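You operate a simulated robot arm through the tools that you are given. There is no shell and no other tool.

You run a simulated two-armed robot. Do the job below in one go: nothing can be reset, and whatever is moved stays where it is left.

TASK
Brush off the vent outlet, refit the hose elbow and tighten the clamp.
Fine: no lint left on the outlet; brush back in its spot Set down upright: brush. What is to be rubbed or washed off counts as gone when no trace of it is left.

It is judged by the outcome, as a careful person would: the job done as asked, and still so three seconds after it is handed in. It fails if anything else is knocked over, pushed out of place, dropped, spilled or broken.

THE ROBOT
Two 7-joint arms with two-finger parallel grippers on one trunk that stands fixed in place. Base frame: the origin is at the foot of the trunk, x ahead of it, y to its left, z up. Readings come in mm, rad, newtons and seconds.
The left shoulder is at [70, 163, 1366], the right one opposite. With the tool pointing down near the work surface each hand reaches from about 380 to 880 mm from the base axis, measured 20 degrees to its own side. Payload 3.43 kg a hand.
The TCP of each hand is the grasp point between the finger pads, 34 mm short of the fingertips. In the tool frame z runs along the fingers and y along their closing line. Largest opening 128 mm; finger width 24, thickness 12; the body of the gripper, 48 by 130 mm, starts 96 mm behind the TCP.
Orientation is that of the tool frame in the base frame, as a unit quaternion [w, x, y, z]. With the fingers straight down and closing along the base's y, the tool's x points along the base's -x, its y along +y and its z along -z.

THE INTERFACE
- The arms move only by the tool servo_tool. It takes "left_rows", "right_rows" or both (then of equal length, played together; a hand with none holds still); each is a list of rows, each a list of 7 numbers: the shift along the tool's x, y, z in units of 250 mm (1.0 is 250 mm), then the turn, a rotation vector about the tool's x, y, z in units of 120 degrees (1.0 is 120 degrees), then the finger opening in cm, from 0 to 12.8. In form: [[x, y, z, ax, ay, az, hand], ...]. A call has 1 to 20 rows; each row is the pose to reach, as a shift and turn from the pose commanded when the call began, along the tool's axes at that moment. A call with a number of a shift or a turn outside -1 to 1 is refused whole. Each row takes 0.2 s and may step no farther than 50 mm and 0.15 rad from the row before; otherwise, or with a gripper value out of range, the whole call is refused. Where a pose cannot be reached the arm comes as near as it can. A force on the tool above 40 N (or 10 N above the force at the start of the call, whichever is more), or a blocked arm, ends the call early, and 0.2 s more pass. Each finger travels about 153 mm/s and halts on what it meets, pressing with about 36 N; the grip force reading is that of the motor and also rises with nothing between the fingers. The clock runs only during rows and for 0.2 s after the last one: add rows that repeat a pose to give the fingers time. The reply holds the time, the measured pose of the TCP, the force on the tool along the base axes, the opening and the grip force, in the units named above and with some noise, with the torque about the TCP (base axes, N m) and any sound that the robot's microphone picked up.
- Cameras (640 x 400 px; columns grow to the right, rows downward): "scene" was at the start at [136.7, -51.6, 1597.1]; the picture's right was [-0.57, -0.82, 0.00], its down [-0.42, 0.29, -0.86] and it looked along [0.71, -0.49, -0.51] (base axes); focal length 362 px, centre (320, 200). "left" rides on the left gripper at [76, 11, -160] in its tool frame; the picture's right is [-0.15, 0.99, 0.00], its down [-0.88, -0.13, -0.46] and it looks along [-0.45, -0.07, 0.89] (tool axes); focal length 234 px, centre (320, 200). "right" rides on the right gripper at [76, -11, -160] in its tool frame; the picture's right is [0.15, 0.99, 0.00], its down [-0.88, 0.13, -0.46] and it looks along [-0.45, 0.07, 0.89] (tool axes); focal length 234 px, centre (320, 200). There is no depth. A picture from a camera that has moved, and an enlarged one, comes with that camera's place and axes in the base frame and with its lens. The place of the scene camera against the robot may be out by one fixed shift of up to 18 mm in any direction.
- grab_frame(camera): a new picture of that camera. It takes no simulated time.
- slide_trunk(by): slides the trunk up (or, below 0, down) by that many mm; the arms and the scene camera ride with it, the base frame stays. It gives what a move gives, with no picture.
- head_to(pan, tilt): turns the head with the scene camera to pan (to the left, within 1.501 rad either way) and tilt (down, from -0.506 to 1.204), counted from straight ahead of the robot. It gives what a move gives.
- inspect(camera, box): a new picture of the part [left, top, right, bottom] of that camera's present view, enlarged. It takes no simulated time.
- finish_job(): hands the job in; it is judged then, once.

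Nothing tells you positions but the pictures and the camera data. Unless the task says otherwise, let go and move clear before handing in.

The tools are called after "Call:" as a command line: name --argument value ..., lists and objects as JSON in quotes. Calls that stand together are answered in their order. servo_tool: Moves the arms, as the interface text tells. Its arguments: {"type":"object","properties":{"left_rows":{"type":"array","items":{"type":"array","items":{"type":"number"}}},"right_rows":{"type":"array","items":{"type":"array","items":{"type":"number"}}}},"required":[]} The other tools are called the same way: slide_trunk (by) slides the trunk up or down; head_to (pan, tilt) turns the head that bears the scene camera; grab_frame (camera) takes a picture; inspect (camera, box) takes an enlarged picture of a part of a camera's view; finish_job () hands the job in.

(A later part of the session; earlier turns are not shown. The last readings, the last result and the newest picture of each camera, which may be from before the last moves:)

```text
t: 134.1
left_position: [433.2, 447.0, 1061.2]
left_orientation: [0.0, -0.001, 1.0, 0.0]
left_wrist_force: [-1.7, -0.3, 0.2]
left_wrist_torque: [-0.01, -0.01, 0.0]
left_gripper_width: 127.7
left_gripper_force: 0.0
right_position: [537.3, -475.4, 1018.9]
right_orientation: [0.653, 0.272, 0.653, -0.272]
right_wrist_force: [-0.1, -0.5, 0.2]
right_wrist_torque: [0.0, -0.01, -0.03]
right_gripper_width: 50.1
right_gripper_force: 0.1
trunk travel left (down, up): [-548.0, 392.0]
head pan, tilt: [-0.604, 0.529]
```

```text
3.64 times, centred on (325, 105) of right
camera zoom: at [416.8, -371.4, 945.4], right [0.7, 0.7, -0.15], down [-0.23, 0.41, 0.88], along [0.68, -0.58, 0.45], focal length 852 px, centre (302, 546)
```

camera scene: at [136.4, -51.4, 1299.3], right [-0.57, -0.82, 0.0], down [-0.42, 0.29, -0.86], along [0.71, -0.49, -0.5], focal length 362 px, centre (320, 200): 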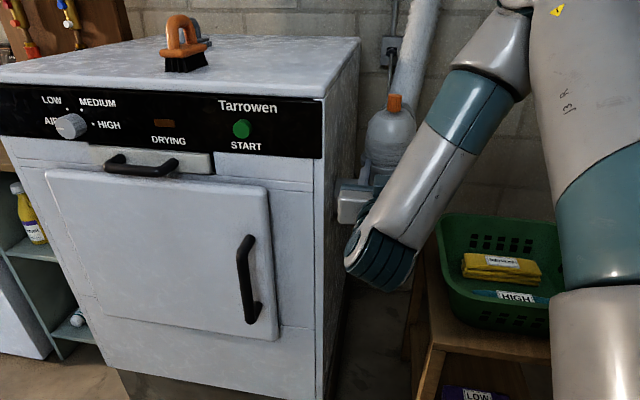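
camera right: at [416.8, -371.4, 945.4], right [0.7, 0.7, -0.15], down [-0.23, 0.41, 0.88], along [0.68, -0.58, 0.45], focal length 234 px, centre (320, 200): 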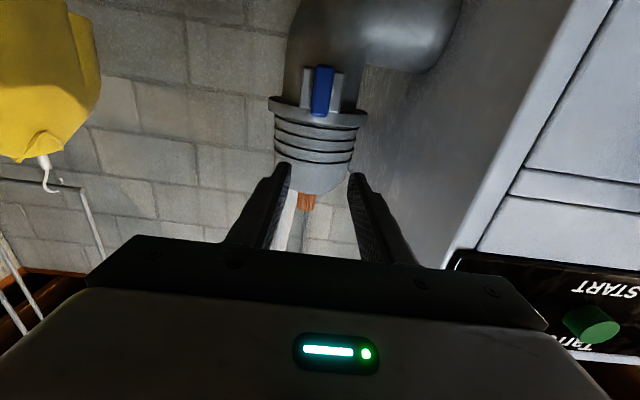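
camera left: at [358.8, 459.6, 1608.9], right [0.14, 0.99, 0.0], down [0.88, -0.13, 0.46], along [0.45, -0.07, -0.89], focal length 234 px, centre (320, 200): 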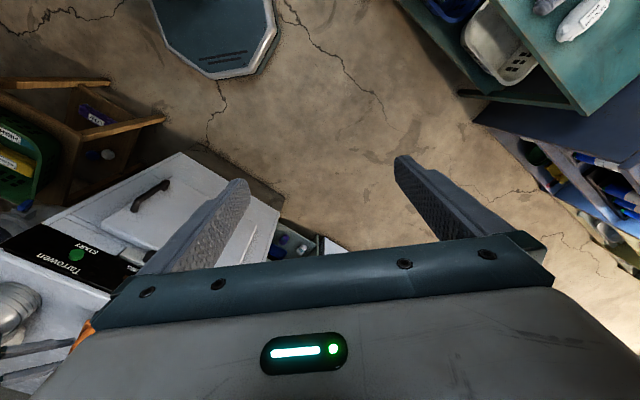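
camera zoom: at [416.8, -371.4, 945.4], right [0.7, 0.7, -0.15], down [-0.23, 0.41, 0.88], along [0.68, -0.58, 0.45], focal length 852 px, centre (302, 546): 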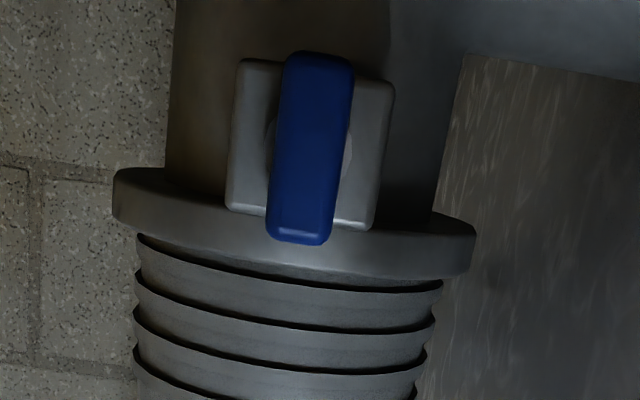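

Seen head-on, the lever is a symmetric 36 mm bar centred on its pivot at z≈953: a quarter-turn fastener, now standing vertical. I'll lower to its height and align before moving in.

Call:
servo_tool --right_rows '[[0.09, -0.012, 0, 0, 0, 0, 5], [0.18, -0.024, 0, 0, 0, 0, 5], [0.264, -0.032, 0, 0, 0, 0, 5], [0.264, -0.032, 0, 0, 0, 0, 5]]'

Call:
inspect --camera "right" --box '[240, 30, 400, 200]'

Call:
grab_frame --camera "scene"

```text
t: 135.1
left_position: [434.1, 445.9, 1060.0]
left_orientation: [0.0, 0.0, 1.0, -0.001]
left_wrist_force: [-0.1, 0.1, -1.0]
left_wrist_torque: [-0.02, 0.02, -0.03]
left_gripper_width: 128.1
left_gripper_force: 0.1
right_position: [533.8, -483.1, 955.4]
right_orientation: [0.652, 0.27, 0.655, -0.269]
right_wrist_force: [0.6, 0.0, -0.1]
right_wrist_torque: [0.02, 0.02, 0.03]
right_gripper_width: 50.0
right_gripper_force: 0.0
right hand out of reach, approached as far as the arm can: row 3, 4
trunk travel left (down, up): [-548.0, 392.0]
head pan, tilt: [-0.604, 0.529]
```

```text
2.35 times, centred on (320, 115) of right
camera zoom: at [413.4, -378.1, 881.4], right [0.7, 0.7, -0.15], down [-0.23, 0.41, 0.88], along [0.68, -0.58, 0.45], focal length 551 px, centre (320, 400)
```

zoom: 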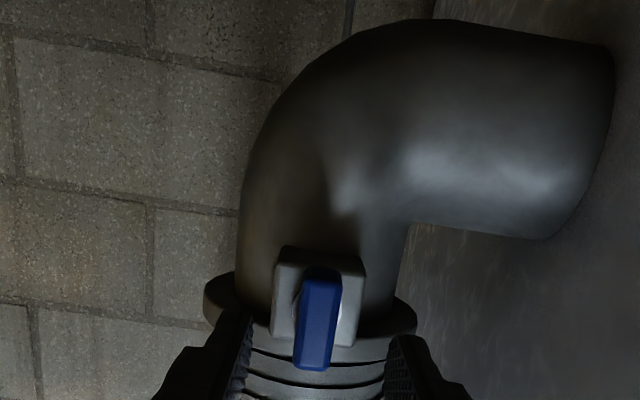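

```text
taken
camera scene: at [136.2, -51.3, 1299.3], right [-0.57, -0.82, 0.0], down [-0.42, 0.29, -0.86], along [0.71, -0.49, -0.5], focal length 362 px, centre (320, 200)
```

scene: 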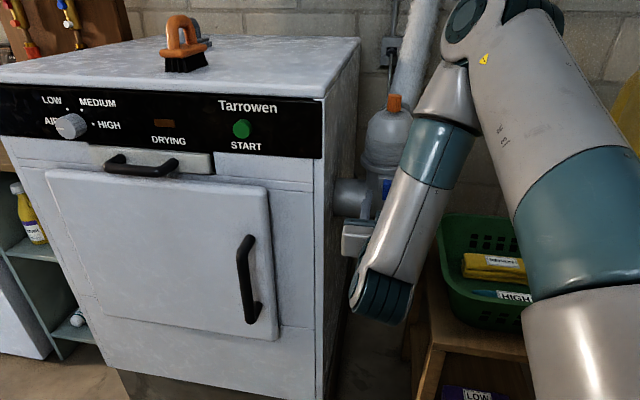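

Aligned with the lever. I'll move in along the pivot axis until the fingers straddle it.

Call:
servo_tool --right_rows '[[0.006, 0, 0.05, 0, 0, 0, 5], [0.008, 0, 0.1, 0, 0, 0, 5], [0.008, 0, 0.14, 0, 0, 0, 5], [0.008, 0, 0.16, 0, 0, 0, 5], [0.008, 0, 0.16, 0, 0, 0, 5]]'

Call:
grab_frame --camera "right"

Call:
inspect --camera "scene" --box '[320, 140, 440, 300]'

```text
t: 136.3
left_position: [435.1, 446.8, 1060.5]
left_orientation: [0.0, -0.001, 1.0, -0.001]
left_wrist_force: [-0.2, 0.2, 0.5]
left_wrist_torque: [0.0, 0.04, 0.03]
left_gripper_width: 127.9
left_gripper_force: 0.2
right_position: [563.7, -513.5, 953.1]
right_orientation: [0.654, 0.27, 0.653, -0.27]
right_wrist_force: [0.1, 0.7, 0.4]
right_wrist_torque: [-0.01, 0.02, -0.03]
right_gripper_width: 50.0
right_gripper_force: 0.0
trunk travel left (down, up): [-548.0, 392.0]
head pan, tilt: [-0.604, 0.529]
```

```text
taken
camera right: at [442.3, -407.3, 878.7], right [0.7, 0.7, -0.15], down [-0.23, 0.41, 0.88], along [0.68, -0.58, 0.45], focal length 234 px, centre (320, 200)
```

right: 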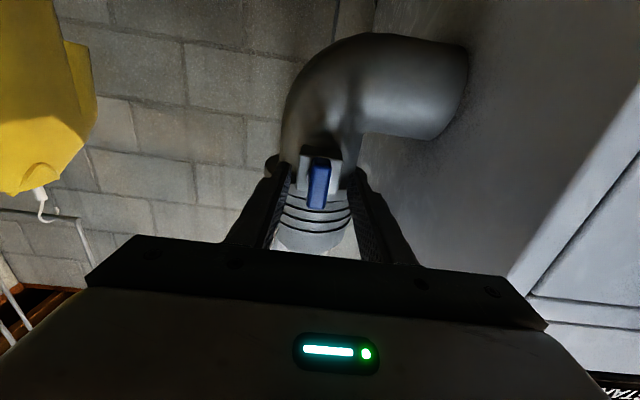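

```text
2.50 times, centred on (380, 220) of scene
camera zoom: at [136.6, -51.4, 1299.2], right [-0.57, -0.82, 0.0], down [-0.42, 0.29, -0.86], along [0.71, -0.49, -0.5], focal length 904 px, centre (170, 150)
```

zoom: 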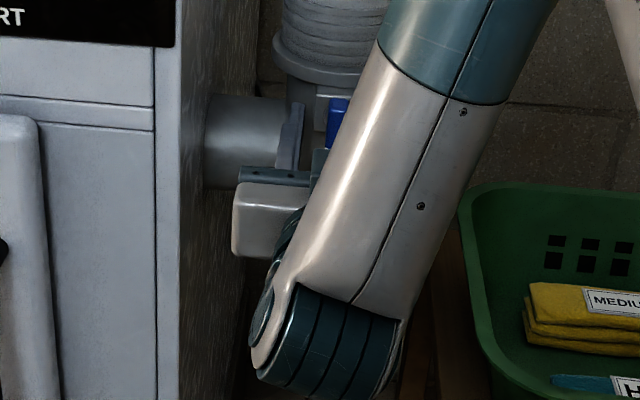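

Call:
servo_tool --right_rows '[[0, 0, 0, 0, 0, 0, 4], [0, 0, 0, 0, 0, 0, 3], [0, 0, 0, 0, 0, 0, 2], [0, 0, 0, 0, 0, 0, 1], [0, 0, 0, 0, 0, 0, 0], [0, 0, 0, 0, 0, 0, 0]]'

Call:
servo_tool --right_rows '[[0, 0, 0, 0, 0, -0.05, 0], [0, 0, 0, 0, 0, -0.1, 0], [0, 0, 0, 0, 0, -0.15, 0], [0, 0, 0, 0, 0, -0.15, 0]]'

Call:
inspect --camera "right" --box '[240, 100, 400, 250]'

```text
t: 137.7
left_position: [433.6, 446.2, 1061.1]
left_orientation: [0.0, -0.001, 1.0, 0.0]
left_wrist_force: [-1.0, 0.1, 0.0]
left_wrist_torque: [0.02, 0.02, -0.02]
left_gripper_width: 127.8
left_gripper_force: 0.1
right_position: [561.6, -512.1, 954.5]
right_orientation: [0.653, 0.272, 0.653, -0.272]
right_wrist_force: [-3.6, -3.5, 0.5]
right_wrist_torque: [-0.17, -0.18, 0.01]
right_gripper_width: 15.6
right_gripper_force: 45.0
trunk travel left (down, up): [-548.0, 392.0]
head pan, tilt: [-0.604, 0.529]
```

```text
t: 138.7
left_position: [435.5, 445.6, 1060.8]
left_orientation: [0.0, -0.001, 1.0, -0.001]
left_wrist_force: [0.2, 0.3, -0.5]
left_wrist_torque: [0.04, 0.0, 0.03]
left_gripper_width: 128.1
left_gripper_force: 0.1
right_position: [562.6, -513.1, 952.9]
right_orientation: [0.603, 0.164, 0.688, -0.369]
right_wrist_force: [-4.8, -6.3, 3.2]
right_wrist_torque: [-0.62, -0.62, 0.14]
right_gripper_width: 15.7
right_gripper_force: 44.6
trunk travel left (down, up): [-548.0, 392.0]
head pan, tilt: [-0.604, 0.529]
```

```text
2.67 times, centred on (320, 175) of right
camera zoom: at [425.5, -424.1, 885.7], right [0.63, 0.63, -0.45], down [-0.04, 0.6, 0.8], along [0.77, -0.49, 0.41], focal length 624 px, centre (320, 267)
```

zoom: 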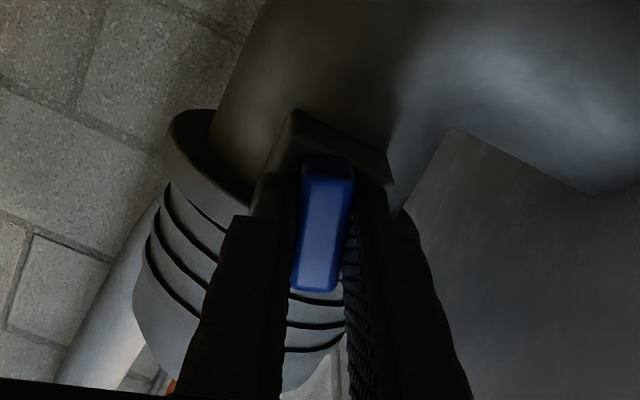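

The lever follows freely in this direction. I'll keep turning, watching the torque for the clamp tightening.

Call:
servo_tool --right_rows '[[0, 0, 0, 0, 0, -0.06, 0], [0, 0, 0, 0, 0, -0.12, 0], [0, 0, 0, 0, 0, -0.18, 0], [0, 0, 0, 0, 0, -0.24, 0], [0, 0, 0, 0, 0, -0.3, 0], [0, 0, 0, 0, 0, -0.3, 0]]'

Call:
inspect --camera "right" --box '[240, 100, 400, 250]'

Call:
grab_frame --camera "scene"

```text
t: 140.1
left_position: [434.5, 445.1, 1060.0]
left_orientation: [0.0, 0.0, 1.0, 0.0]
left_wrist_force: [0.5, 0.7, -0.7]
left_wrist_torque: [0.0, -0.02, 0.0]
left_gripper_width: 128.3
left_gripper_force: 0.1
right_position: [562.5, -512.7, 953.6]
right_orientation: [0.458, -0.055, 0.706, -0.538]
right_wrist_force: [-1.7, -3.9, -2.6]
right_wrist_torque: [-0.23, -0.2, -0.38]
right_gripper_width: 15.8
right_gripper_force: 45.2
trunk travel left (down, up): [-548.0, 392.0]
head pan, tilt: [-0.604, 0.529]
```

```text
2.67 times, centred on (320, 175) of right
camera zoom: at [401.6, -447.8, 919.2], right [0.32, 0.33, -0.89], down [0.24, 0.88, 0.41], along [0.92, -0.34, 0.21], focal length 624 px, centre (320, 267)
```

zoom: 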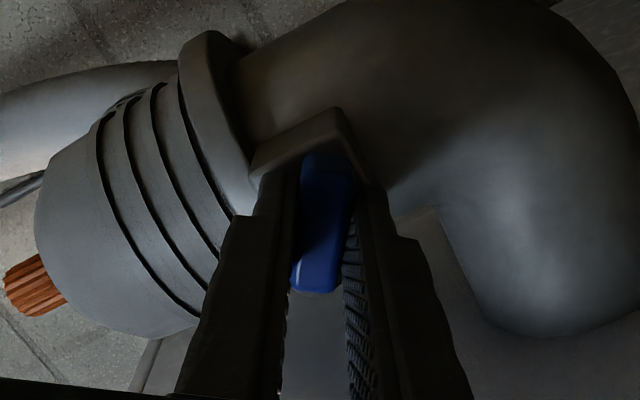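

```text
taken
camera scene: at [136.6, -52.1, 1299.1], right [-0.57, -0.82, 0.0], down [-0.42, 0.29, -0.86], along [0.71, -0.49, -0.5], focal length 362 px, centre (320, 200)
```

scene: 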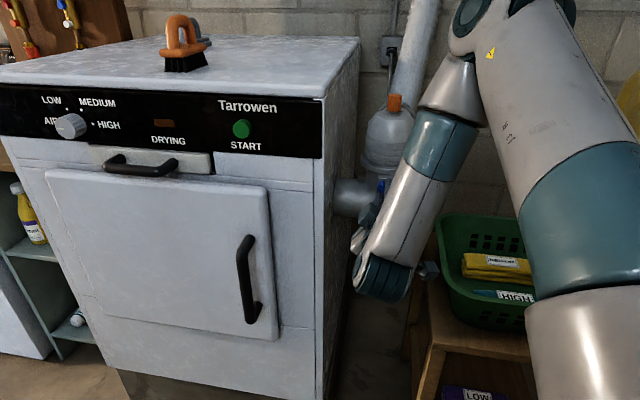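

Call:
servo_tool --right_rows '[[0, 0, 0, 0, 0, -0.06, 0], [0, 0, 0, 0, 0, -0.12, 0], [0, 0, 0, 0, 0, -0.18, 0], [0, 0, 0, 0, 0, -0.24, 0], [0, 0, 0, 0, 0, -0.28, 0], [0, 0, 0, 0, 0, -0.28, 0]]'

Call:
inspect --camera "right" --box '[240, 100, 400, 250]'

```text
t: 141.5
left_position: [434.3, 446.6, 1060.5]
left_orientation: [-0.001, -0.001, 1.0, 0.0]
left_wrist_force: [0.5, -0.7, -0.5]
left_wrist_torque: [-0.01, -0.01, -0.06]
left_gripper_width: 128.1
left_gripper_force: 0.0
right_position: [562.8, -511.4, 953.4]
right_orientation: [0.283, -0.258, 0.659, -0.647]
right_wrist_force: [-3.1, -1.3, -5.1]
right_wrist_torque: [-0.14, -0.13, -1.13]
right_gripper_width: 16.0
right_gripper_force: 45.0
trunk travel left (down, up): [-548.0, 392.0]
head pan, tilt: [-0.604, 0.529]
```

```text
2.67 times, centred on (320, 175) of right
camera zoom: at [396.0, -453.5, 962.3], right [-0.08, -0.07, -0.99], down [0.3, 0.95, -0.09], along [0.95, -0.31, -0.05], focal length 624 px, centre (320, 267)
```

zoom: 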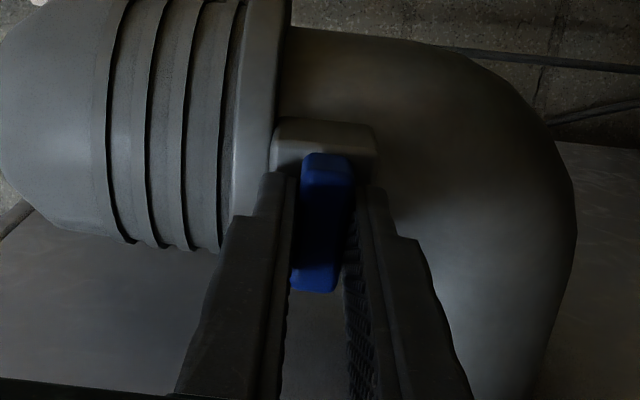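

Call:
servo_tool --right_rows '[[0, 0, 0, 0, 0, -0.04, 0], [0, 0, 0, 0, 0, -0.08, 0], [0, 0, 0, 0, 0, -0.08, 0]]'

Call:
inspect --camera "right" --box '[240, 100, 400, 250]'

```text
t: 142.3
left_position: [434.9, 445.9, 1061.5]
left_orientation: [0.0, -0.001, 1.0, 0.0]
left_wrist_force: [-0.3, 0.6, -0.1]
left_wrist_torque: [-0.01, 0.01, -0.01]
left_gripper_width: 128.1
left_gripper_force: 0.0
right_position: [563.2, -512.3, 953.6]
right_orientation: [-0.229, 0.313, -0.635, 0.668]
right_wrist_force: [-4.7, 3.2, -14.6]
right_wrist_torque: [-0.39, -0.36, -0.83]
right_gripper_width: 15.9
right_gripper_force: 45.2
trunk travel left (down, up): [-548.0, 392.0]
head pan, tilt: [-0.604, 0.529]
```

```text
2.67 times, centred on (320, 175) of right
camera zoom: at [397.7, -452.0, 975.1], right [-0.19, -0.19, -0.96], down [0.28, 0.93, -0.24], along [0.94, -0.32, -0.13], focal length 624 px, centre (320, 267)
```

zoom: 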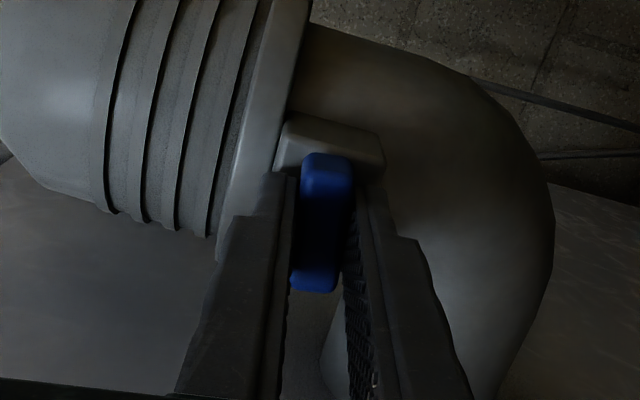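

About 97° turned with no stop yet, only side load from a small pivot offset. I'll ease that offset and continue turning to find the stop.

Call:
servo_tool --right_rows '[[0, 0.008, 0, 0, 0, 0, 0], [0, 0.008, 0, 0, 0, -0.05, 0], [0, 0.008, 0, 0, 0, -0.1, 0], [0, 0.008, 0, 0, 0, -0.1, 0]]'

Call:
inspect --camera "right" --box '[240, 100, 400, 250]'

```text
t: 143.3
left_position: [434.1, 445.8, 1061.0]
left_orientation: [0.0, -0.002, 1.0, 0.0]
left_wrist_force: [0.3, 0.1, -0.1]
left_wrist_torque: [0.0, 0.01, 0.0]
left_gripper_width: 127.9
left_gripper_force: 0.1
right_position: [563.0, -511.6, 952.7]
right_orientation: [-0.157, 0.377, -0.598, 0.69]
right_wrist_force: [-2.3, 2.3, -1.2]
right_wrist_torque: [0.15, 0.19, 0.14]
right_gripper_width: 15.9
right_gripper_force: 44.3
trunk travel left (down, up): [-548.0, 392.0]
head pan, tilt: [-0.604, 0.529]
```

```text
2.67 times, centred on (320, 175) of right
camera zoom: at [401.8, -447.8, 989.0], right [-0.33, -0.33, -0.89], down [0.23, 0.88, -0.41], along [0.92, -0.34, -0.21], focal length 624 px, centre (320, 267)
```

zoom: 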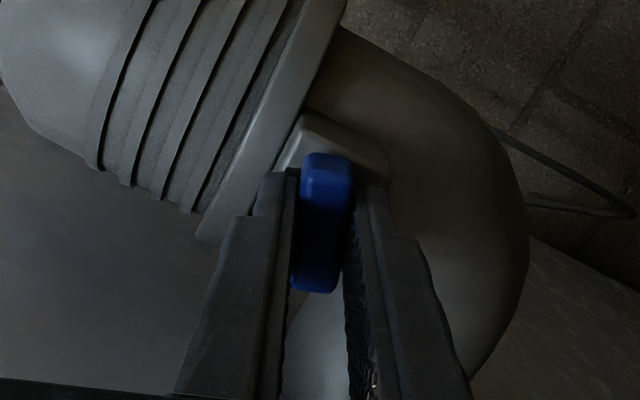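

Call:
servo_tool --right_rows '[[0, 0, 0, 0, 0, -0.05, 0], [0, 0, 0, 0, 0, -0.1, 0], [0, 0, 0, 0, 0, -0.15, 0], [0, 0, 0, 0, 0, -0.15, 0]]'

Call:
inspect --camera "right" --box '[240, 100, 400, 250]'

Call:
grab_frame --camera "scene"

```text
t: 144.3
left_position: [434.6, 446.8, 1059.8]
left_orientation: [0.0, 0.0, 1.0, -0.001]
left_wrist_force: [0.1, -0.3, -0.5]
left_wrist_torque: [-0.02, 0.0, 0.02]
left_gripper_width: 128.1
left_gripper_force: 0.0
right_position: [563.5, -512.4, 952.6]
right_orientation: [-0.047, 0.466, -0.533, 0.705]
right_wrist_force: [-1.2, 6.7, -5.2]
right_wrist_torque: [-0.44, -0.39, -0.61]
right_gripper_width: 15.8
right_gripper_force: 44.9
trunk travel left (down, up): [-548.0, 392.0]
head pan, tilt: [-0.604, 0.529]
```

```text
2.67 times, centred on (320, 175) of right
camera zoom: at [412.0, -437.6, 1008.5], right [-0.51, -0.51, -0.7], down [0.12, 0.76, -0.64], along [0.85, -0.4, -0.33], focal length 624 px, centre (320, 267)
```

zoom: 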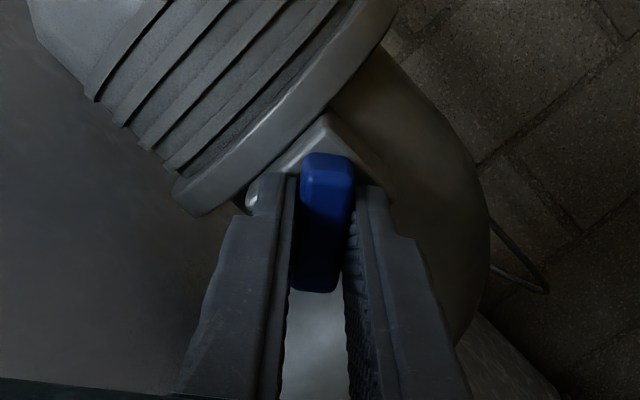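

```text
taken
camera scene: at [136.8, -50.8, 1299.2], right [-0.57, -0.82, 0.0], down [-0.42, 0.29, -0.86], along [0.71, -0.49, -0.5], focal length 362 px, centre (320, 200)
```

scene: 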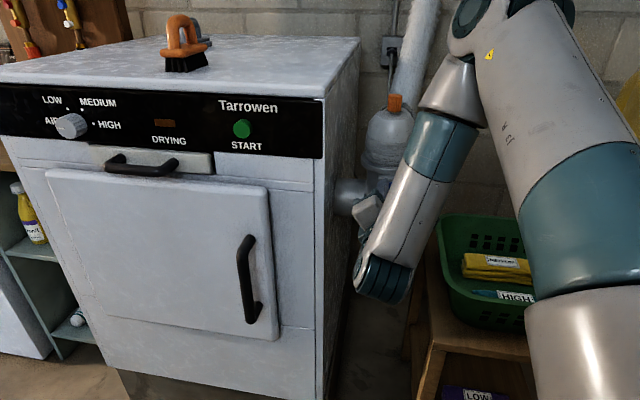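

Call:
servo_tool --right_rows '[[0, 0, 0, 0, 0, -0.05, 0], [0, 0, 0, 0, 0, -0.1, 0], [0, 0, 0, 0, 0, -0.15, 0], [0, 0, 0, 0, 0, -0.2, 0], [0, 0, 0, 0, 0, -0.25, 0], [0, 0, 0, 0, 0, -0.25, 0]]'

Call:
inspect --camera "right" --box '[240, 100, 400, 250]'

```text
t: 145.6
left_position: [436.9, 447.1, 1059.5]
left_orientation: [-0.001, -0.002, 1.0, -0.001]
left_wrist_force: [0.2, 0.6, -0.2]
left_wrist_torque: [0.01, -0.04, 0.0]
left_gripper_width: 128.0
left_gripper_force: 0.0
right_position: [559.9, -513.0, 952.4]
right_orientation: [0.127, 0.583, -0.391, 0.701]
right_wrist_force: [23.8, 16.3, -2.2]
right_wrist_torque: [-0.36, -0.31, -1.02]
right_gripper_width: 16.1
right_gripper_force: 44.5
right hand out of reach, approached as far as the arm can: row 5, 6
trunk travel left (down, up): [-548.0, 392.0]
head pan, tilt: [-0.604, 0.529]
stopped in row 6 (right hand): the force on the tool passed its limit at 44 N (the readings are from after the stop); the commanded pose is now the measured one
```

```text
2.67 times, centred on (320, 175) of right
camera zoom: at [433.0, -415.2, 1024.5], right [-0.67, -0.69, -0.26], down [-0.16, 0.48, -0.87], along [0.73, -0.54, -0.43], focal length 624 px, centre (320, 267)
```

zoom: 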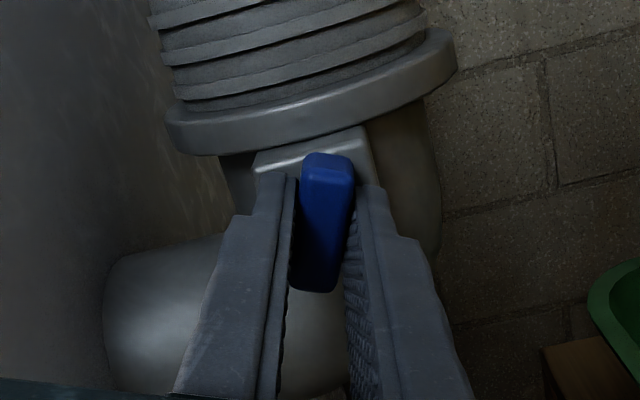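

No stop up to about 156° in this direction, where my wrist ran out. I'll release, back off, unwind the hand 180° (the bar is symmetric), and take another grip to find out how far it goes.

Call:
servo_tool --right_rows '[[0, 0, 0, 0, 0, 0, 2.5], [0, 0, 0, 0, 0, 0, 4], [0, 0, 0, 0, 0, 0, 5], [0, 0, -0.06, 0, 0, 0, 5], [0, 0, -0.13, 0, 0, 0, 5], [0, 0, -0.18, 0, 0, 0, 5], [0, 0, -0.18, 0, 0, 0.068, 5], [0, 0, -0.18, 0, 0, 0.136, 5], [0, 0, -0.18, 0, 0, 0.204, 5], [0, 0, -0.18, 0, 0, 0.272, 5], [0, 0, -0.18, 0, 0, 0.34, 5], [0, 0, -0.18, 0, 0, 0.408, 5], [0, 0, -0.18, 0, 0, 0.476, 5], [0, 0, -0.18, 0, 0, 0.544, 5], [0, 0, -0.18, 0, 0, 0.612, 5], [0, 0, -0.18, 0, 0, 0.68, 5], [0, 0, -0.18, 0, 0, 0.748, 5], [0, 0, -0.18, 0, 0, 0.816, 5], [0, 0, -0.18, 0, 0, 0.884, 5], [0, 0, -0.18, 0, 0, 0.952, 5]]'

Call:
grab_frame --camera "right"

```text
t: 149.8
left_position: [435.0, 446.5, 1061.8]
left_orientation: [0.0, -0.001, 1.0, 0.0]
left_wrist_force: [0.3, 0.1, -0.6]
left_wrist_torque: [-0.02, -0.03, -0.02]
left_gripper_width: 128.0
left_gripper_force: 0.0
right_position: [533.9, -491.3, 955.0]
right_orientation: [0.517, 0.014, 0.704, -0.487]
right_wrist_force: [-0.3, 0.1, -0.3]
right_wrist_torque: [0.0, 0.02, -0.06]
right_gripper_width: 50.0
right_gripper_force: 0.0
right hand out of reach, approached as far as the arm can: row 6, 7, 8, 9, 10, 11, 12, 13, 14, 15, 16, 17, 18, 19, 20
trunk travel left (down, up): [-548.0, 392.0]
head pan, tilt: [-0.604, 0.529]
```

```text
taken
camera right: at [378.1, -421.7, 906.7], right [0.45, 0.45, -0.77], down [0.15, 0.81, 0.56], along [0.88, -0.37, 0.3], focal length 234 px, centre (320, 200)
```

right: 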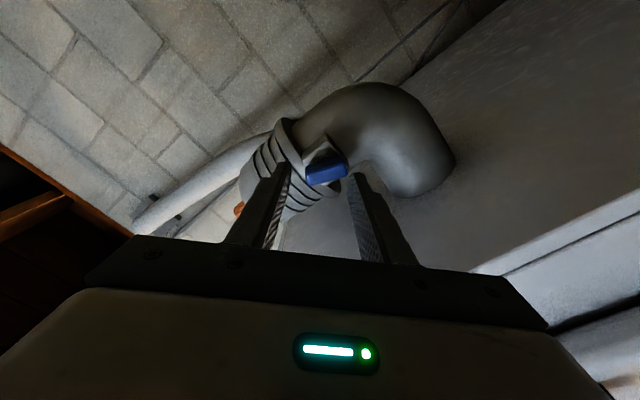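

Call:
servo_tool --right_rows '[[0, 0, 0, 0, 0, 0.068, 5], [0, 0, 0, 0, 0, 0.136, 5], [0, 0, 0, 0, 0, 0.204, 5], [0, 0, 0, 0, 0, 0.272, 5], [0, 0, 0, 0, 0, 0.34, 5], [0, 0, 0, 0, 0, 0.408, 5], [0, 0, 0, 0, 0, 0.476, 5], [0, 0, 0, 0, 0, 0.545, 5], [0, 0, 0, 0, 0, 0.545, 5]]'

Call:
grab_frame --camera "right"

Call:
grab_frame --camera "scene"

```text
t: 151.8
left_position: [434.3, 446.8, 1061.0]
left_orientation: [0.0, -0.001, 1.0, -0.001]
left_wrist_force: [0.6, 0.2, -0.4]
left_wrist_torque: [-0.04, -0.01, 0.02]
left_gripper_width: 128.0
left_gripper_force: 0.0
right_position: [532.3, -491.3, 955.7]
right_orientation: [0.698, 0.393, 0.584, -0.132]
right_wrist_force: [0.4, 0.2, -0.4]
right_wrist_torque: [0.01, 0.0, 0.0]
right_gripper_width: 49.9
right_gripper_force: 0.0
trunk travel left (down, up): [-548.0, 392.0]
head pan, tilt: [-0.604, 0.529]
```

```text
taken
camera right: at [433.0, -367.1, 880.5], right [0.68, 0.69, 0.25], down [-0.49, 0.16, 0.86], along [0.55, -0.7, 0.45], focal length 234 px, centre (320, 200)
```

right: 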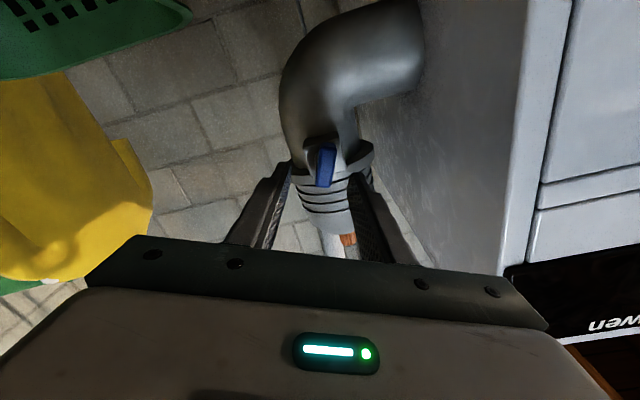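

```text
taken
camera scene: at [136.6, -51.4, 1299.2], right [-0.57, -0.82, 0.0], down [-0.42, 0.29, -0.86], along [0.71, -0.49, -0.5], focal length 362 px, centre (320, 200)
```

scene: 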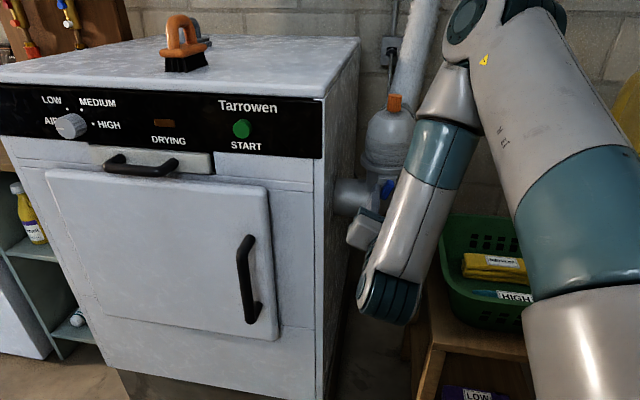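

Call:
servo_tool --right_rows '[[0.019, 0.018, 0, 0, 0, 0, 5], [0.019, 0.018, 0.05, 0, 0, 0, 5], [0.019, 0.018, 0.1, 0, 0, 0, 5], [0.019, 0.018, 0.14, 0, 0, 0, 5], [0.019, 0.018, 0.14, 0, 0, 0, 5]]'

Call:
inspect --camera "right" --box '[240, 100, 400, 250]'

```text
t: 153.0
left_position: [434.4, 446.9, 1060.1]
left_orientation: [0.001, -0.001, 1.0, -0.001]
left_wrist_force: [0.2, 0.2, 0.7]
left_wrist_torque: [-0.02, 0.0, 0.02]
left_gripper_width: 127.9
left_gripper_force: 0.0
right_position: [562.1, -511.5, 954.9]
right_orientation: [0.699, 0.392, 0.582, -0.133]
right_wrist_force: [-1.2, -0.4, 0.4]
right_wrist_torque: [-0.01, 0.01, -0.02]
right_gripper_width: 50.2
right_gripper_force: 0.0
trunk travel left (down, up): [-548.0, 392.0]
head pan, tilt: [-0.604, 0.529]
```

```text
2.67 times, centred on (320, 175) of right
camera zoom: at [462.8, -386.6, 879.0], right [0.68, 0.69, 0.25], down [-0.49, 0.17, 0.85], along [0.55, -0.7, 0.45], focal length 624 px, centre (320, 267)
```

zoom: 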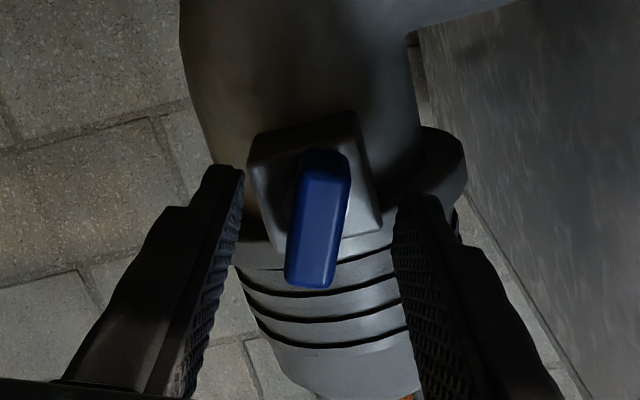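

Call:
servo_tool --right_rows '[[0, 0, 0, 0, 0, 0, 4], [0, 0, 0, 0, 0, 0, 3], [0, 0, 0, 0, 0, 0, 2], [0, 0, 0, 0, 0, 0, 1], [0, 0, 0, 0, 0, 0, 0], [0, 0, 0, 0, 0, 0, 0]]'

Call:
servo_tool --right_rows '[[0, 0, 0, 0, 0, -0.06, 0], [0, 0, 0, 0, 0, -0.12, 0], [0, 0, 0, 0, 0, -0.18, 0], [0, 0, 0, 0, 0, -0.24, 0], [0, 0, 0, 0, 0, -0.24, 0]]'

Call:
inspect --camera "right" --box '[240, 100, 400, 250]'

```text
t: 154.4
left_position: [433.1, 444.9, 1061.8]
left_orientation: [0.001, -0.001, 1.0, 0.0]
left_wrist_force: [-0.2, 0.6, 0.4]
left_wrist_torque: [-0.02, 0.03, 0.0]
left_gripper_width: 128.3
left_gripper_force: 0.0
right_position: [561.6, -511.8, 954.4]
right_orientation: [0.699, 0.392, 0.583, -0.133]
right_wrist_force: [-4.9, -1.2, -3.7]
right_wrist_torque: [0.02, 0.02, -1.46]
right_gripper_width: 16.1
right_gripper_force: 45.0
trunk travel left (down, up): [-548.0, 392.0]
head pan, tilt: [-0.604, 0.529]
```

```text
t: 155.6
left_position: [433.4, 446.0, 1061.9]
left_orientation: [0.001, 0.0, 1.0, 0.001]
left_wrist_force: [-0.3, 0.2, 0.1]
left_wrist_torque: [0.03, 0.01, 0.0]
left_gripper_width: 127.9
left_gripper_force: 0.0
right_position: [561.7, -511.6, 954.3]
right_orientation: [0.644, 0.233, 0.662, -0.303]
right_wrist_force: [-6.2, 0.2, -2.2]
right_wrist_torque: [1.14, -0.85, -0.98]
right_gripper_width: 17.5
right_gripper_force: 45.0
trunk travel left (down, up): [-548.0, 392.0]
head pan, tilt: [-0.604, 0.529]
```

```text
2.67 times, centred on (320, 175) of right
camera zoom: at [435.5, -414.3, 878.3], right [0.68, 0.69, -0.24], down [-0.18, 0.48, 0.86], along [0.71, -0.54, 0.45], focal length 624 px, centre (320, 267)
```

zoom: 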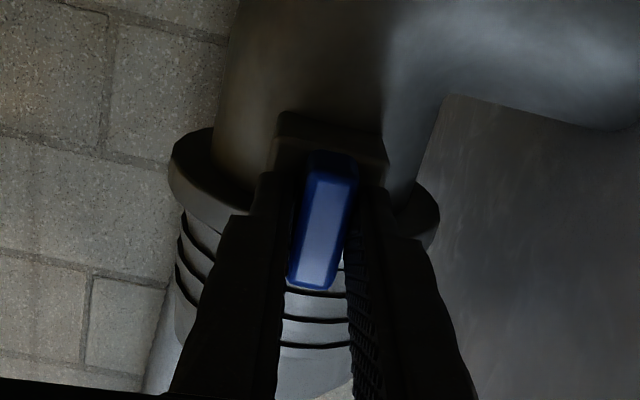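

Resistance has built up here (about 1.4 N·m), roughly half a turn from the first stop, so this looks like the tight end. I'll press on a bit to make sure it's fully home.

Call:
servo_tool --right_rows '[[0, 0, 0, 0, 0, -0.04, 0], [0, 0, 0, 0, 0, -0.08, 0], [0, 0, 0, 0, 0, -0.08, 0], [0, 0, 0, 0, 0, -0.08, 0]]'

Call:
inspect --camera "right" --box '[240, 100, 400, 250]'

```text
t: 156.6
left_position: [434.0, 447.0, 1061.4]
left_orientation: [0.0, -0.001, 1.0, -0.001]
left_wrist_force: [0.0, -0.1, 0.0]
left_wrist_torque: [0.0, -0.01, -0.03]
left_gripper_width: 127.9
left_gripper_force: 0.2
right_position: [562.0, -511.4, 954.5]
right_orientation: [0.617, 0.178, 0.679, -0.356]
right_wrist_force: [-3.8, 1.0, 0.2]
right_wrist_torque: [1.45, -0.87, -1.02]
right_gripper_width: 21.9
right_gripper_force: 45.1
trunk travel left (down, up): [-548.0, 392.0]
head pan, tilt: [-0.604, 0.529]
```

```text
2.67 times, centred on (320, 175) of right
camera zoom: at [427.0, -422.9, 882.2], right [0.65, 0.65, -0.4], down [-0.08, 0.58, 0.81], along [0.76, -0.49, 0.43], focal length 624 px, centre (320, 267)
```

zoom: 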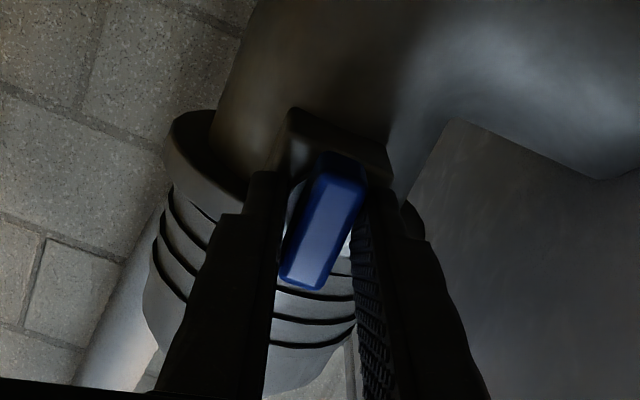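

The lever won't go farther and the fingers just spread, so this is a firm stop. I'll relax, release and back away, then test at the knob whether the elbow is now locked.

Call:
servo_tool --right_rows '[[0, 0, 0, 0, 0, 0.05, 0], [0, 0, 0, 0, 0, 0.1, 0], [0, 0, 0, 0, 0, 0.12, 2], [0, 0, 0, 0, 0, 0.12, 3.5], [0, 0, 0, 0, 0, 0.12, 5], [0, 0, 0, 0, 0, 0.12, 5], [0, 0, -0.06, 0, 0, 0.12, 5], [0, 0, -0.12, 0, 0, 0.12, 5], [0, 0, -0.16, 0, 0, 0.12, 5]]'

Call:
inspect --camera "right" --box '[240, 60, 400, 210]'

```text
t: 158.6
left_position: [433.2, 447.2, 1060.9]
left_orientation: [0.0, -0.001, 1.0, 0.0]
left_wrist_force: [0.3, 0.2, -0.1]
left_wrist_torque: [0.0, -0.05, 0.0]
left_gripper_width: 127.9
left_gripper_force: 0.1
right_position: [537.6, -486.7, 953.8]
right_orientation: [0.655, 0.262, 0.653, -0.275]
right_wrist_force: [0.7, -0.1, -0.1]
right_wrist_torque: [-0.02, -0.01, -0.01]
right_gripper_width: 50.2
right_gripper_force: 0.0
right hand out of reach, approached as far as the arm can: row 9
trunk travel left (down, up): [-548.0, 392.0]
head pan, tilt: [-0.604, 0.529]
```

```text
2.67 times, centred on (320, 135) of right
camera zoom: at [415.9, -385.1, 877.8], right [0.69, 0.7, -0.16], down [-0.23, 0.43, 0.87], along [0.68, -0.57, 0.46], focal length 624 px, centre (320, 373)
```

zoom: 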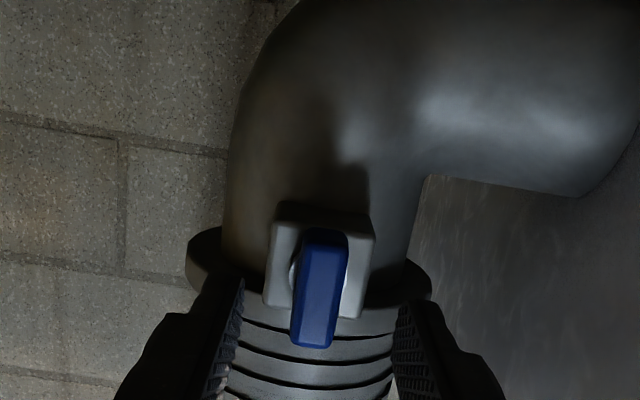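

Call:
slide_trunk --by 200

Call:
servo_tool --right_rows '[[-0.1, 0, -0.02, 0, 0.06, 0, 5], [-0.2, 0, -0.04, 0, 0.12, 0, 5], [-0.3, 0, -0.06, 0, 0.18, 0, 5], [-0.36, 0, -0.06, 0, 0.24, 0, 5], [-0.36, 0, -0.06, 0, 0.3, 0, 5], [-0.36, 0, -0.06, 0, 0.36, 0, 5], [-0.36, 0, -0.06, 0, 0.42, 0, 5], [-0.36, 0, -0.06, 0, 0.48, 0, 5], [-0.36, 0, -0.06, 0, 0.542, 0, 5], [-0.36, 0, -0.06, 0, 0.542, 0, 5]]'

Call:
grab_frame --camera "right"

Call:
grab_frame --camera "scene"

```text
t: 160.8
left_position: [433.6, 446.9, 1261.0]
left_orientation: [-0.001, -0.001, 1.0, -0.001]
left_wrist_force: [0.4, -0.2, -0.7]
left_wrist_torque: [0.0, -0.03, -0.03]
left_gripper_width: 127.8
left_gripper_force: 0.1
right_position: [538.5, -486.5, 1153.2]
right_orientation: [0.655, 0.262, 0.653, -0.275]
right_wrist_force: [-0.1, -0.2, 0.6]
right_wrist_torque: [0.0, 0.01, -0.01]
right_gripper_width: 50.2
right_gripper_force: 0.0
trunk travel left (down, up): [-748.0, 192.0]
head pan, tilt: [-0.604, 0.529]
```

```text
t: 163.0
left_position: [433.5, 445.8, 1261.2]
left_orientation: [0.0, 0.0, 1.0, -0.001]
left_wrist_force: [-0.3, -0.3, 0.2]
left_wrist_torque: [-0.02, -0.04, -0.01]
left_gripper_width: 128.1
left_gripper_force: 0.1
right_position: [527.2, -474.3, 1244.7]
right_orientation: [0.2, 0.368, 0.904, -0.09]
right_wrist_force: [0.5, 0.0, 0.1]
right_wrist_torque: [0.0, 0.0, 0.0]
right_gripper_width: 50.0
right_gripper_force: 0.1
right hand out of reach, approached as far as the arm can: row 2
trunk travel left (down, up): [-748.0, 192.0]
head pan, tilt: [-0.604, 0.529]
```

```text
taken
camera right: at [423.0, -385.4, 1357.3], right [0.6, 0.8, -0.08], down [0.53, -0.32, 0.79], along [0.6, -0.51, -0.61], focal length 234 px, centre (320, 200)
```

right: 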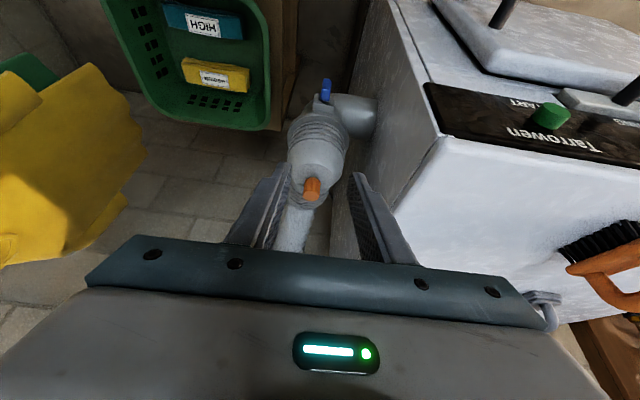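

```text
taken
camera scene: at [136.3, -51.0, 1499.3], right [-0.57, -0.82, 0.0], down [-0.42, 0.29, -0.86], along [0.71, -0.49, -0.5], focal length 362 px, centre (320, 200)
```

scene: 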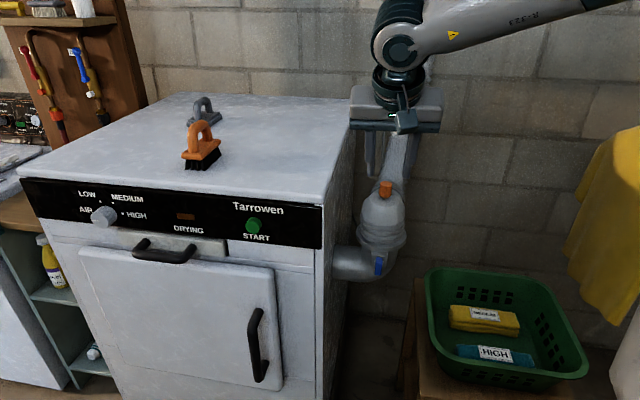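

Call:
inspect --camera "scene" --box '[350, 170, 420, 285]'

Call:
inspect --camera "right" --box '[270, 60, 390, 210]'

```text
3.48 times, centred on (385, 228) of scene
camera zoom: at [136.3, -51.0, 1499.3], right [-0.57, -0.82, 0.0], down [-0.42, 0.29, -0.86], along [0.71, -0.49, -0.5], focal length 1258 px, centre (94, 104)
```

zoom: 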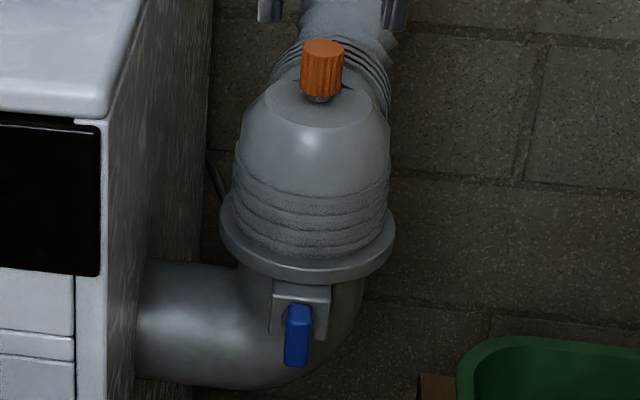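

```text
2.67 times, centred on (330, 135) of right
camera zoom: at [423.0, -385.4, 1357.3], right [0.6, 0.8, -0.08], down [0.53, -0.32, 0.79], along [0.6, -0.51, -0.61], focal length 624 px, centre (293, 373)
```

zoom: 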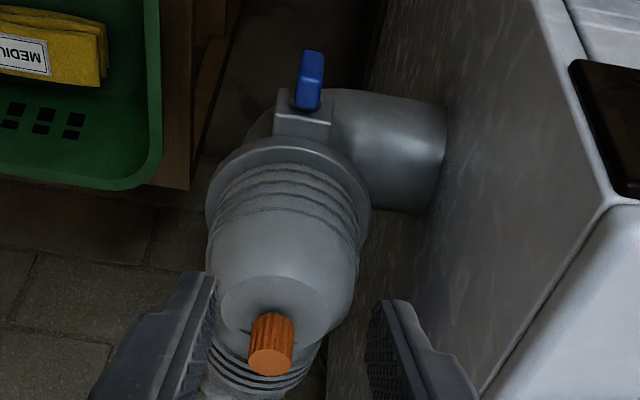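

Call:
servo_tool --right_rows '[[-0.085, -0.002, 0.099, 0, 0, 0, 4.6], [-0.17, -0.003, 0.198, 0, 0, 0, 4.6], [-0.255, -0.005, 0.296, 0, 0, 0, 4.6], [-0.339, -0.006, 0.395, 0, 0, 0, 4.6], [-0.339, -0.006, 0.48, 0, 0, 0, 4.6], [-0.339, -0.006, 0.56, 0, 0, 0, 4.6], [-0.339, -0.006, 0.63, 0, 0, 0, 4.6], [-0.339, -0.006, 0.63, 0, 0, 0, 4.6]]'

Call:
inspect --camera "right" --box '[220, 80, 420, 230]'

```text
t: 164.8
left_position: [434.4, 447.1, 1260.5]
left_orientation: [-0.001, -0.001, 1.0, -0.001]
left_wrist_force: [-0.4, 0.3, 0.6]
left_wrist_torque: [0.02, 0.0, -0.02]
left_gripper_width: 128.0
left_gripper_force: 0.0
right_position: [628.4, -578.4, 1138.4]
right_orientation: [0.202, 0.368, 0.903, -0.09]
right_wrist_force: [-0.4, 0.0, 0.2]
right_wrist_torque: [0.02, 0.03, -0.03]
right_gripper_width: 46.2
right_gripper_force: 0.2
trunk travel left (down, up): [-748.0, 192.0]
head pan, tilt: [-0.604, 0.529]
```

```text
2.67 times, centred on (320, 155) of right
camera zoom: at [524.0, -489.7, 1251.2], right [0.6, 0.8, -0.08], down [0.53, -0.32, 0.79], along [0.6, -0.51, -0.61], focal length 624 px, centre (320, 320)
```

zoom: 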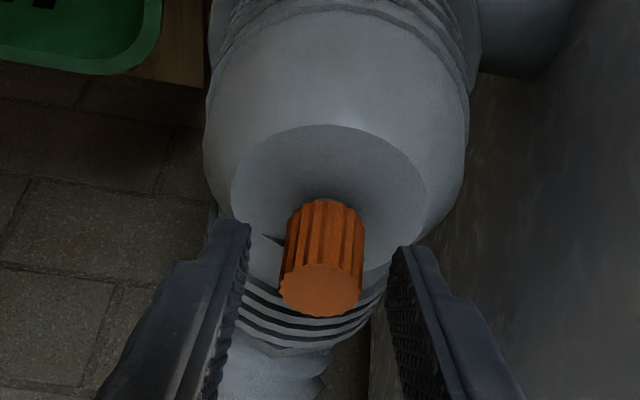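

Call:
servo_tool --right_rows '[[0, 0, 0.04, 0, 0, 0, 4.6], [0, 0, 0.075, 0, 0, 0, 4.6], [0, 0, 0.075, 0, 0, 0, 3.4], [0, 0, 0.075, 0, 0, 0, 2.4], [0, 0, 0.075, 0, 0, 0, 1], [0, 0, 0.075, 0, 0, 0, 0], [0, 0, 0.075, 0, 0, 0, 0]]'

```text
t: 166.4
left_position: [433.5, 446.2, 1261.9]
left_orientation: [0.0, -0.001, 1.0, -0.001]
left_wrist_force: [0.2, 0.7, -0.8]
left_wrist_torque: [0.03, 0.02, 0.0]
left_gripper_width: 128.1
left_gripper_force: 0.1
right_position: [634.3, -582.1, 1120.8]
right_orientation: [0.201, 0.368, 0.903, -0.09]
right_wrist_force: [1.9, -0.2, 1.5]
right_wrist_torque: [0.5, -0.69, 0.09]
right_gripper_width: 27.0
right_gripper_force: 36.0
trunk travel left (down, up): [-748.0, 192.0]
head pan, tilt: [-0.604, 0.529]
```

Knob gripped. I'll try a small 6° twist; if the clamp holds, it should resist.

Call:
servo_tool --right_rows '[[0, 0, 0, 0.0107, 0.0004, 0.0227, 0], [0, 0, 0, 0.0214, 0.0008, 0.0453, 0], [0, 0, 0, 0.0214, 0.0008, 0.0453, 0]]'

Call:
inspect --camera "right" --box '[220, 80, 420, 230]'

```text
t: 167.2
left_position: [434.7, 448.4, 1260.0]
left_orientation: [0.001, -0.001, 1.0, -0.001]
left_wrist_force: [-0.4, 0.1, 0.3]
left_wrist_torque: [-0.02, 0.0, -0.02]
left_gripper_width: 127.8
left_gripper_force: 0.0
right_position: [634.6, -582.4, 1121.9]
right_orientation: [0.196, 0.415, 0.883, -0.101]
right_wrist_force: [3.4, 9.7, 0.3]
right_wrist_torque: [1.17, -0.54, 0.2]
right_gripper_width: 27.3
right_gripper_force: 36.1
trunk travel left (down, up): [-748.0, 192.0]
head pan, tilt: [-0.604, 0.529]
```

```text
2.67 times, centred on (320, 155) of right
camera zoom: at [540.4, -482.4, 1233.7], right [0.68, 0.73, -0.08], down [0.49, -0.37, 0.79], along [0.55, -0.57, -0.61], focal length 624 px, centre (320, 320)
```

zoom: 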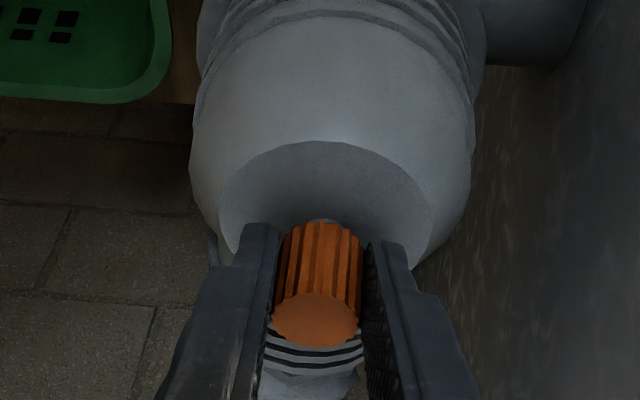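

Call:
servo_tool --right_rows '[[0, 0, 0, -0.0107, -0.0004, -0.0227, 0], [0, 0, 0, -0.0214, -0.0008, -0.0453, 0], [0, 0, 0, -0.0214, -0.0008, -0.0453, 0]]'

Call:
servo_tool --right_rows '[[-0.0034, 0, -0.0072, 0, 0, 0, 0], [-0.0068, 0, -0.0145, 0, 0, 0, 0], [-0.0068, 0, -0.0145, 0, 0, 0, 0]]'

Call:
inspect --camera "scene" --box '[350, 170, 420, 285]'

```text
t: 168.0
left_position: [435.5, 446.4, 1259.6]
left_orientation: [0.0, 0.0, 1.0, -0.001]
left_wrist_force: [0.0, 0.7, 1.0]
left_wrist_torque: [-0.02, 0.0, -0.02]
left_gripper_width: 127.8
left_gripper_force: 0.0
right_position: [633.7, -583.9, 1121.0]
right_orientation: [0.201, 0.367, 0.904, -0.092]
right_wrist_force: [4.9, 3.2, -0.7]
right_wrist_torque: [0.66, -0.77, 0.18]
right_gripper_width: 27.0
right_gripper_force: 36.5
trunk travel left (down, up): [-748.0, 192.0]
head pan, tilt: [-0.604, 0.529]
```

```text
t: 168.8
left_position: [437.9, 446.8, 1259.3]
left_orientation: [-0.001, 0.0, 1.0, 0.0]
left_wrist_force: [0.8, 1.0, -0.3]
left_wrist_torque: [0.01, 0.02, -0.01]
left_gripper_width: 128.0
left_gripper_force: 0.1
right_position: [635.2, -583.9, 1122.3]
right_orientation: [0.198, 0.369, 0.904, -0.091]
right_wrist_force: [4.8, 8.5, -15.5]
right_wrist_torque: [1.23, -0.51, 0.25]
right_gripper_width: 27.2
right_gripper_force: 35.7
trunk travel left (down, up): [-748.0, 192.0]
head pan, tilt: [-0.604, 0.529]
```

```text
3.48 times, centred on (385, 228) of scene
camera zoom: at [139.6, -51.8, 1498.7], right [-0.57, -0.82, 0.0], down [-0.42, 0.29, -0.86], along [0.71, -0.49, -0.51], focal length 1258 px, centre (94, 104)
```

zoom: 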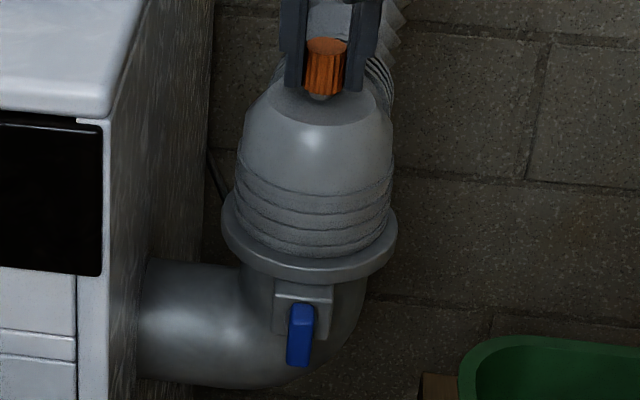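

Lifting now meets resistance (−15 N) where the unclamped elbow came up easily. A slightly stronger pull will confirm that it's locked.

Call:
servo_tool --right_rows '[[-0.0034, 0, -0.0072, 0, 0, 0, 0], [-0.0055, 0, -0.0118, 0, 0, 0, 0], [-0.0055, 0, -0.0118, 0, 0, 0, 0]]'

Call:
inspect --camera "scene" --box '[350, 170, 420, 285]'

```text
t: 169.6
left_position: [436.8, 445.3, 1259.7]
left_orientation: [-0.002, -0.001, 1.0, 0.0]
left_wrist_force: [0.6, -0.8, -0.6]
left_wrist_torque: [-0.05, 0.0, -0.04]
left_gripper_width: 127.9
left_gripper_force: 0.0
right_position: [635.4, -585.3, 1124.7]
right_orientation: [0.199, 0.368, 0.904, -0.091]
right_wrist_force: [1.0, 12.8, -28.3]
right_wrist_torque: [1.2, -0.28, 0.25]
right_gripper_width: 27.1
right_gripper_force: 35.7
trunk travel left (down, up): [-748.0, 192.0]
head pan, tilt: [-0.604, 0.529]
```

```text
3.48 times, centred on (385, 228) of scene
camera zoom: at [140.8, -52.8, 1498.6], right [-0.57, -0.82, 0.0], down [-0.42, 0.29, -0.86], along [0.71, -0.49, -0.51], focal length 1258 px, centre (94, 104)
```

zoom: 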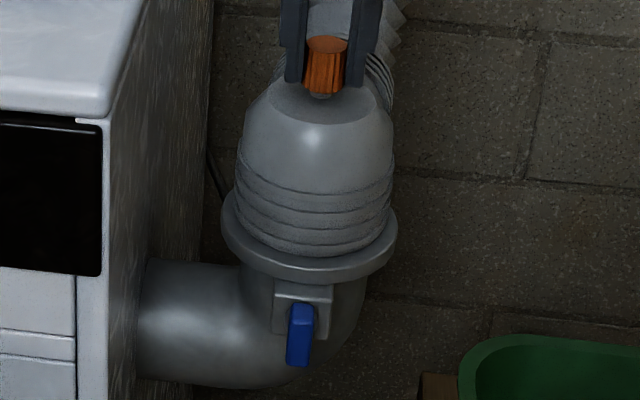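

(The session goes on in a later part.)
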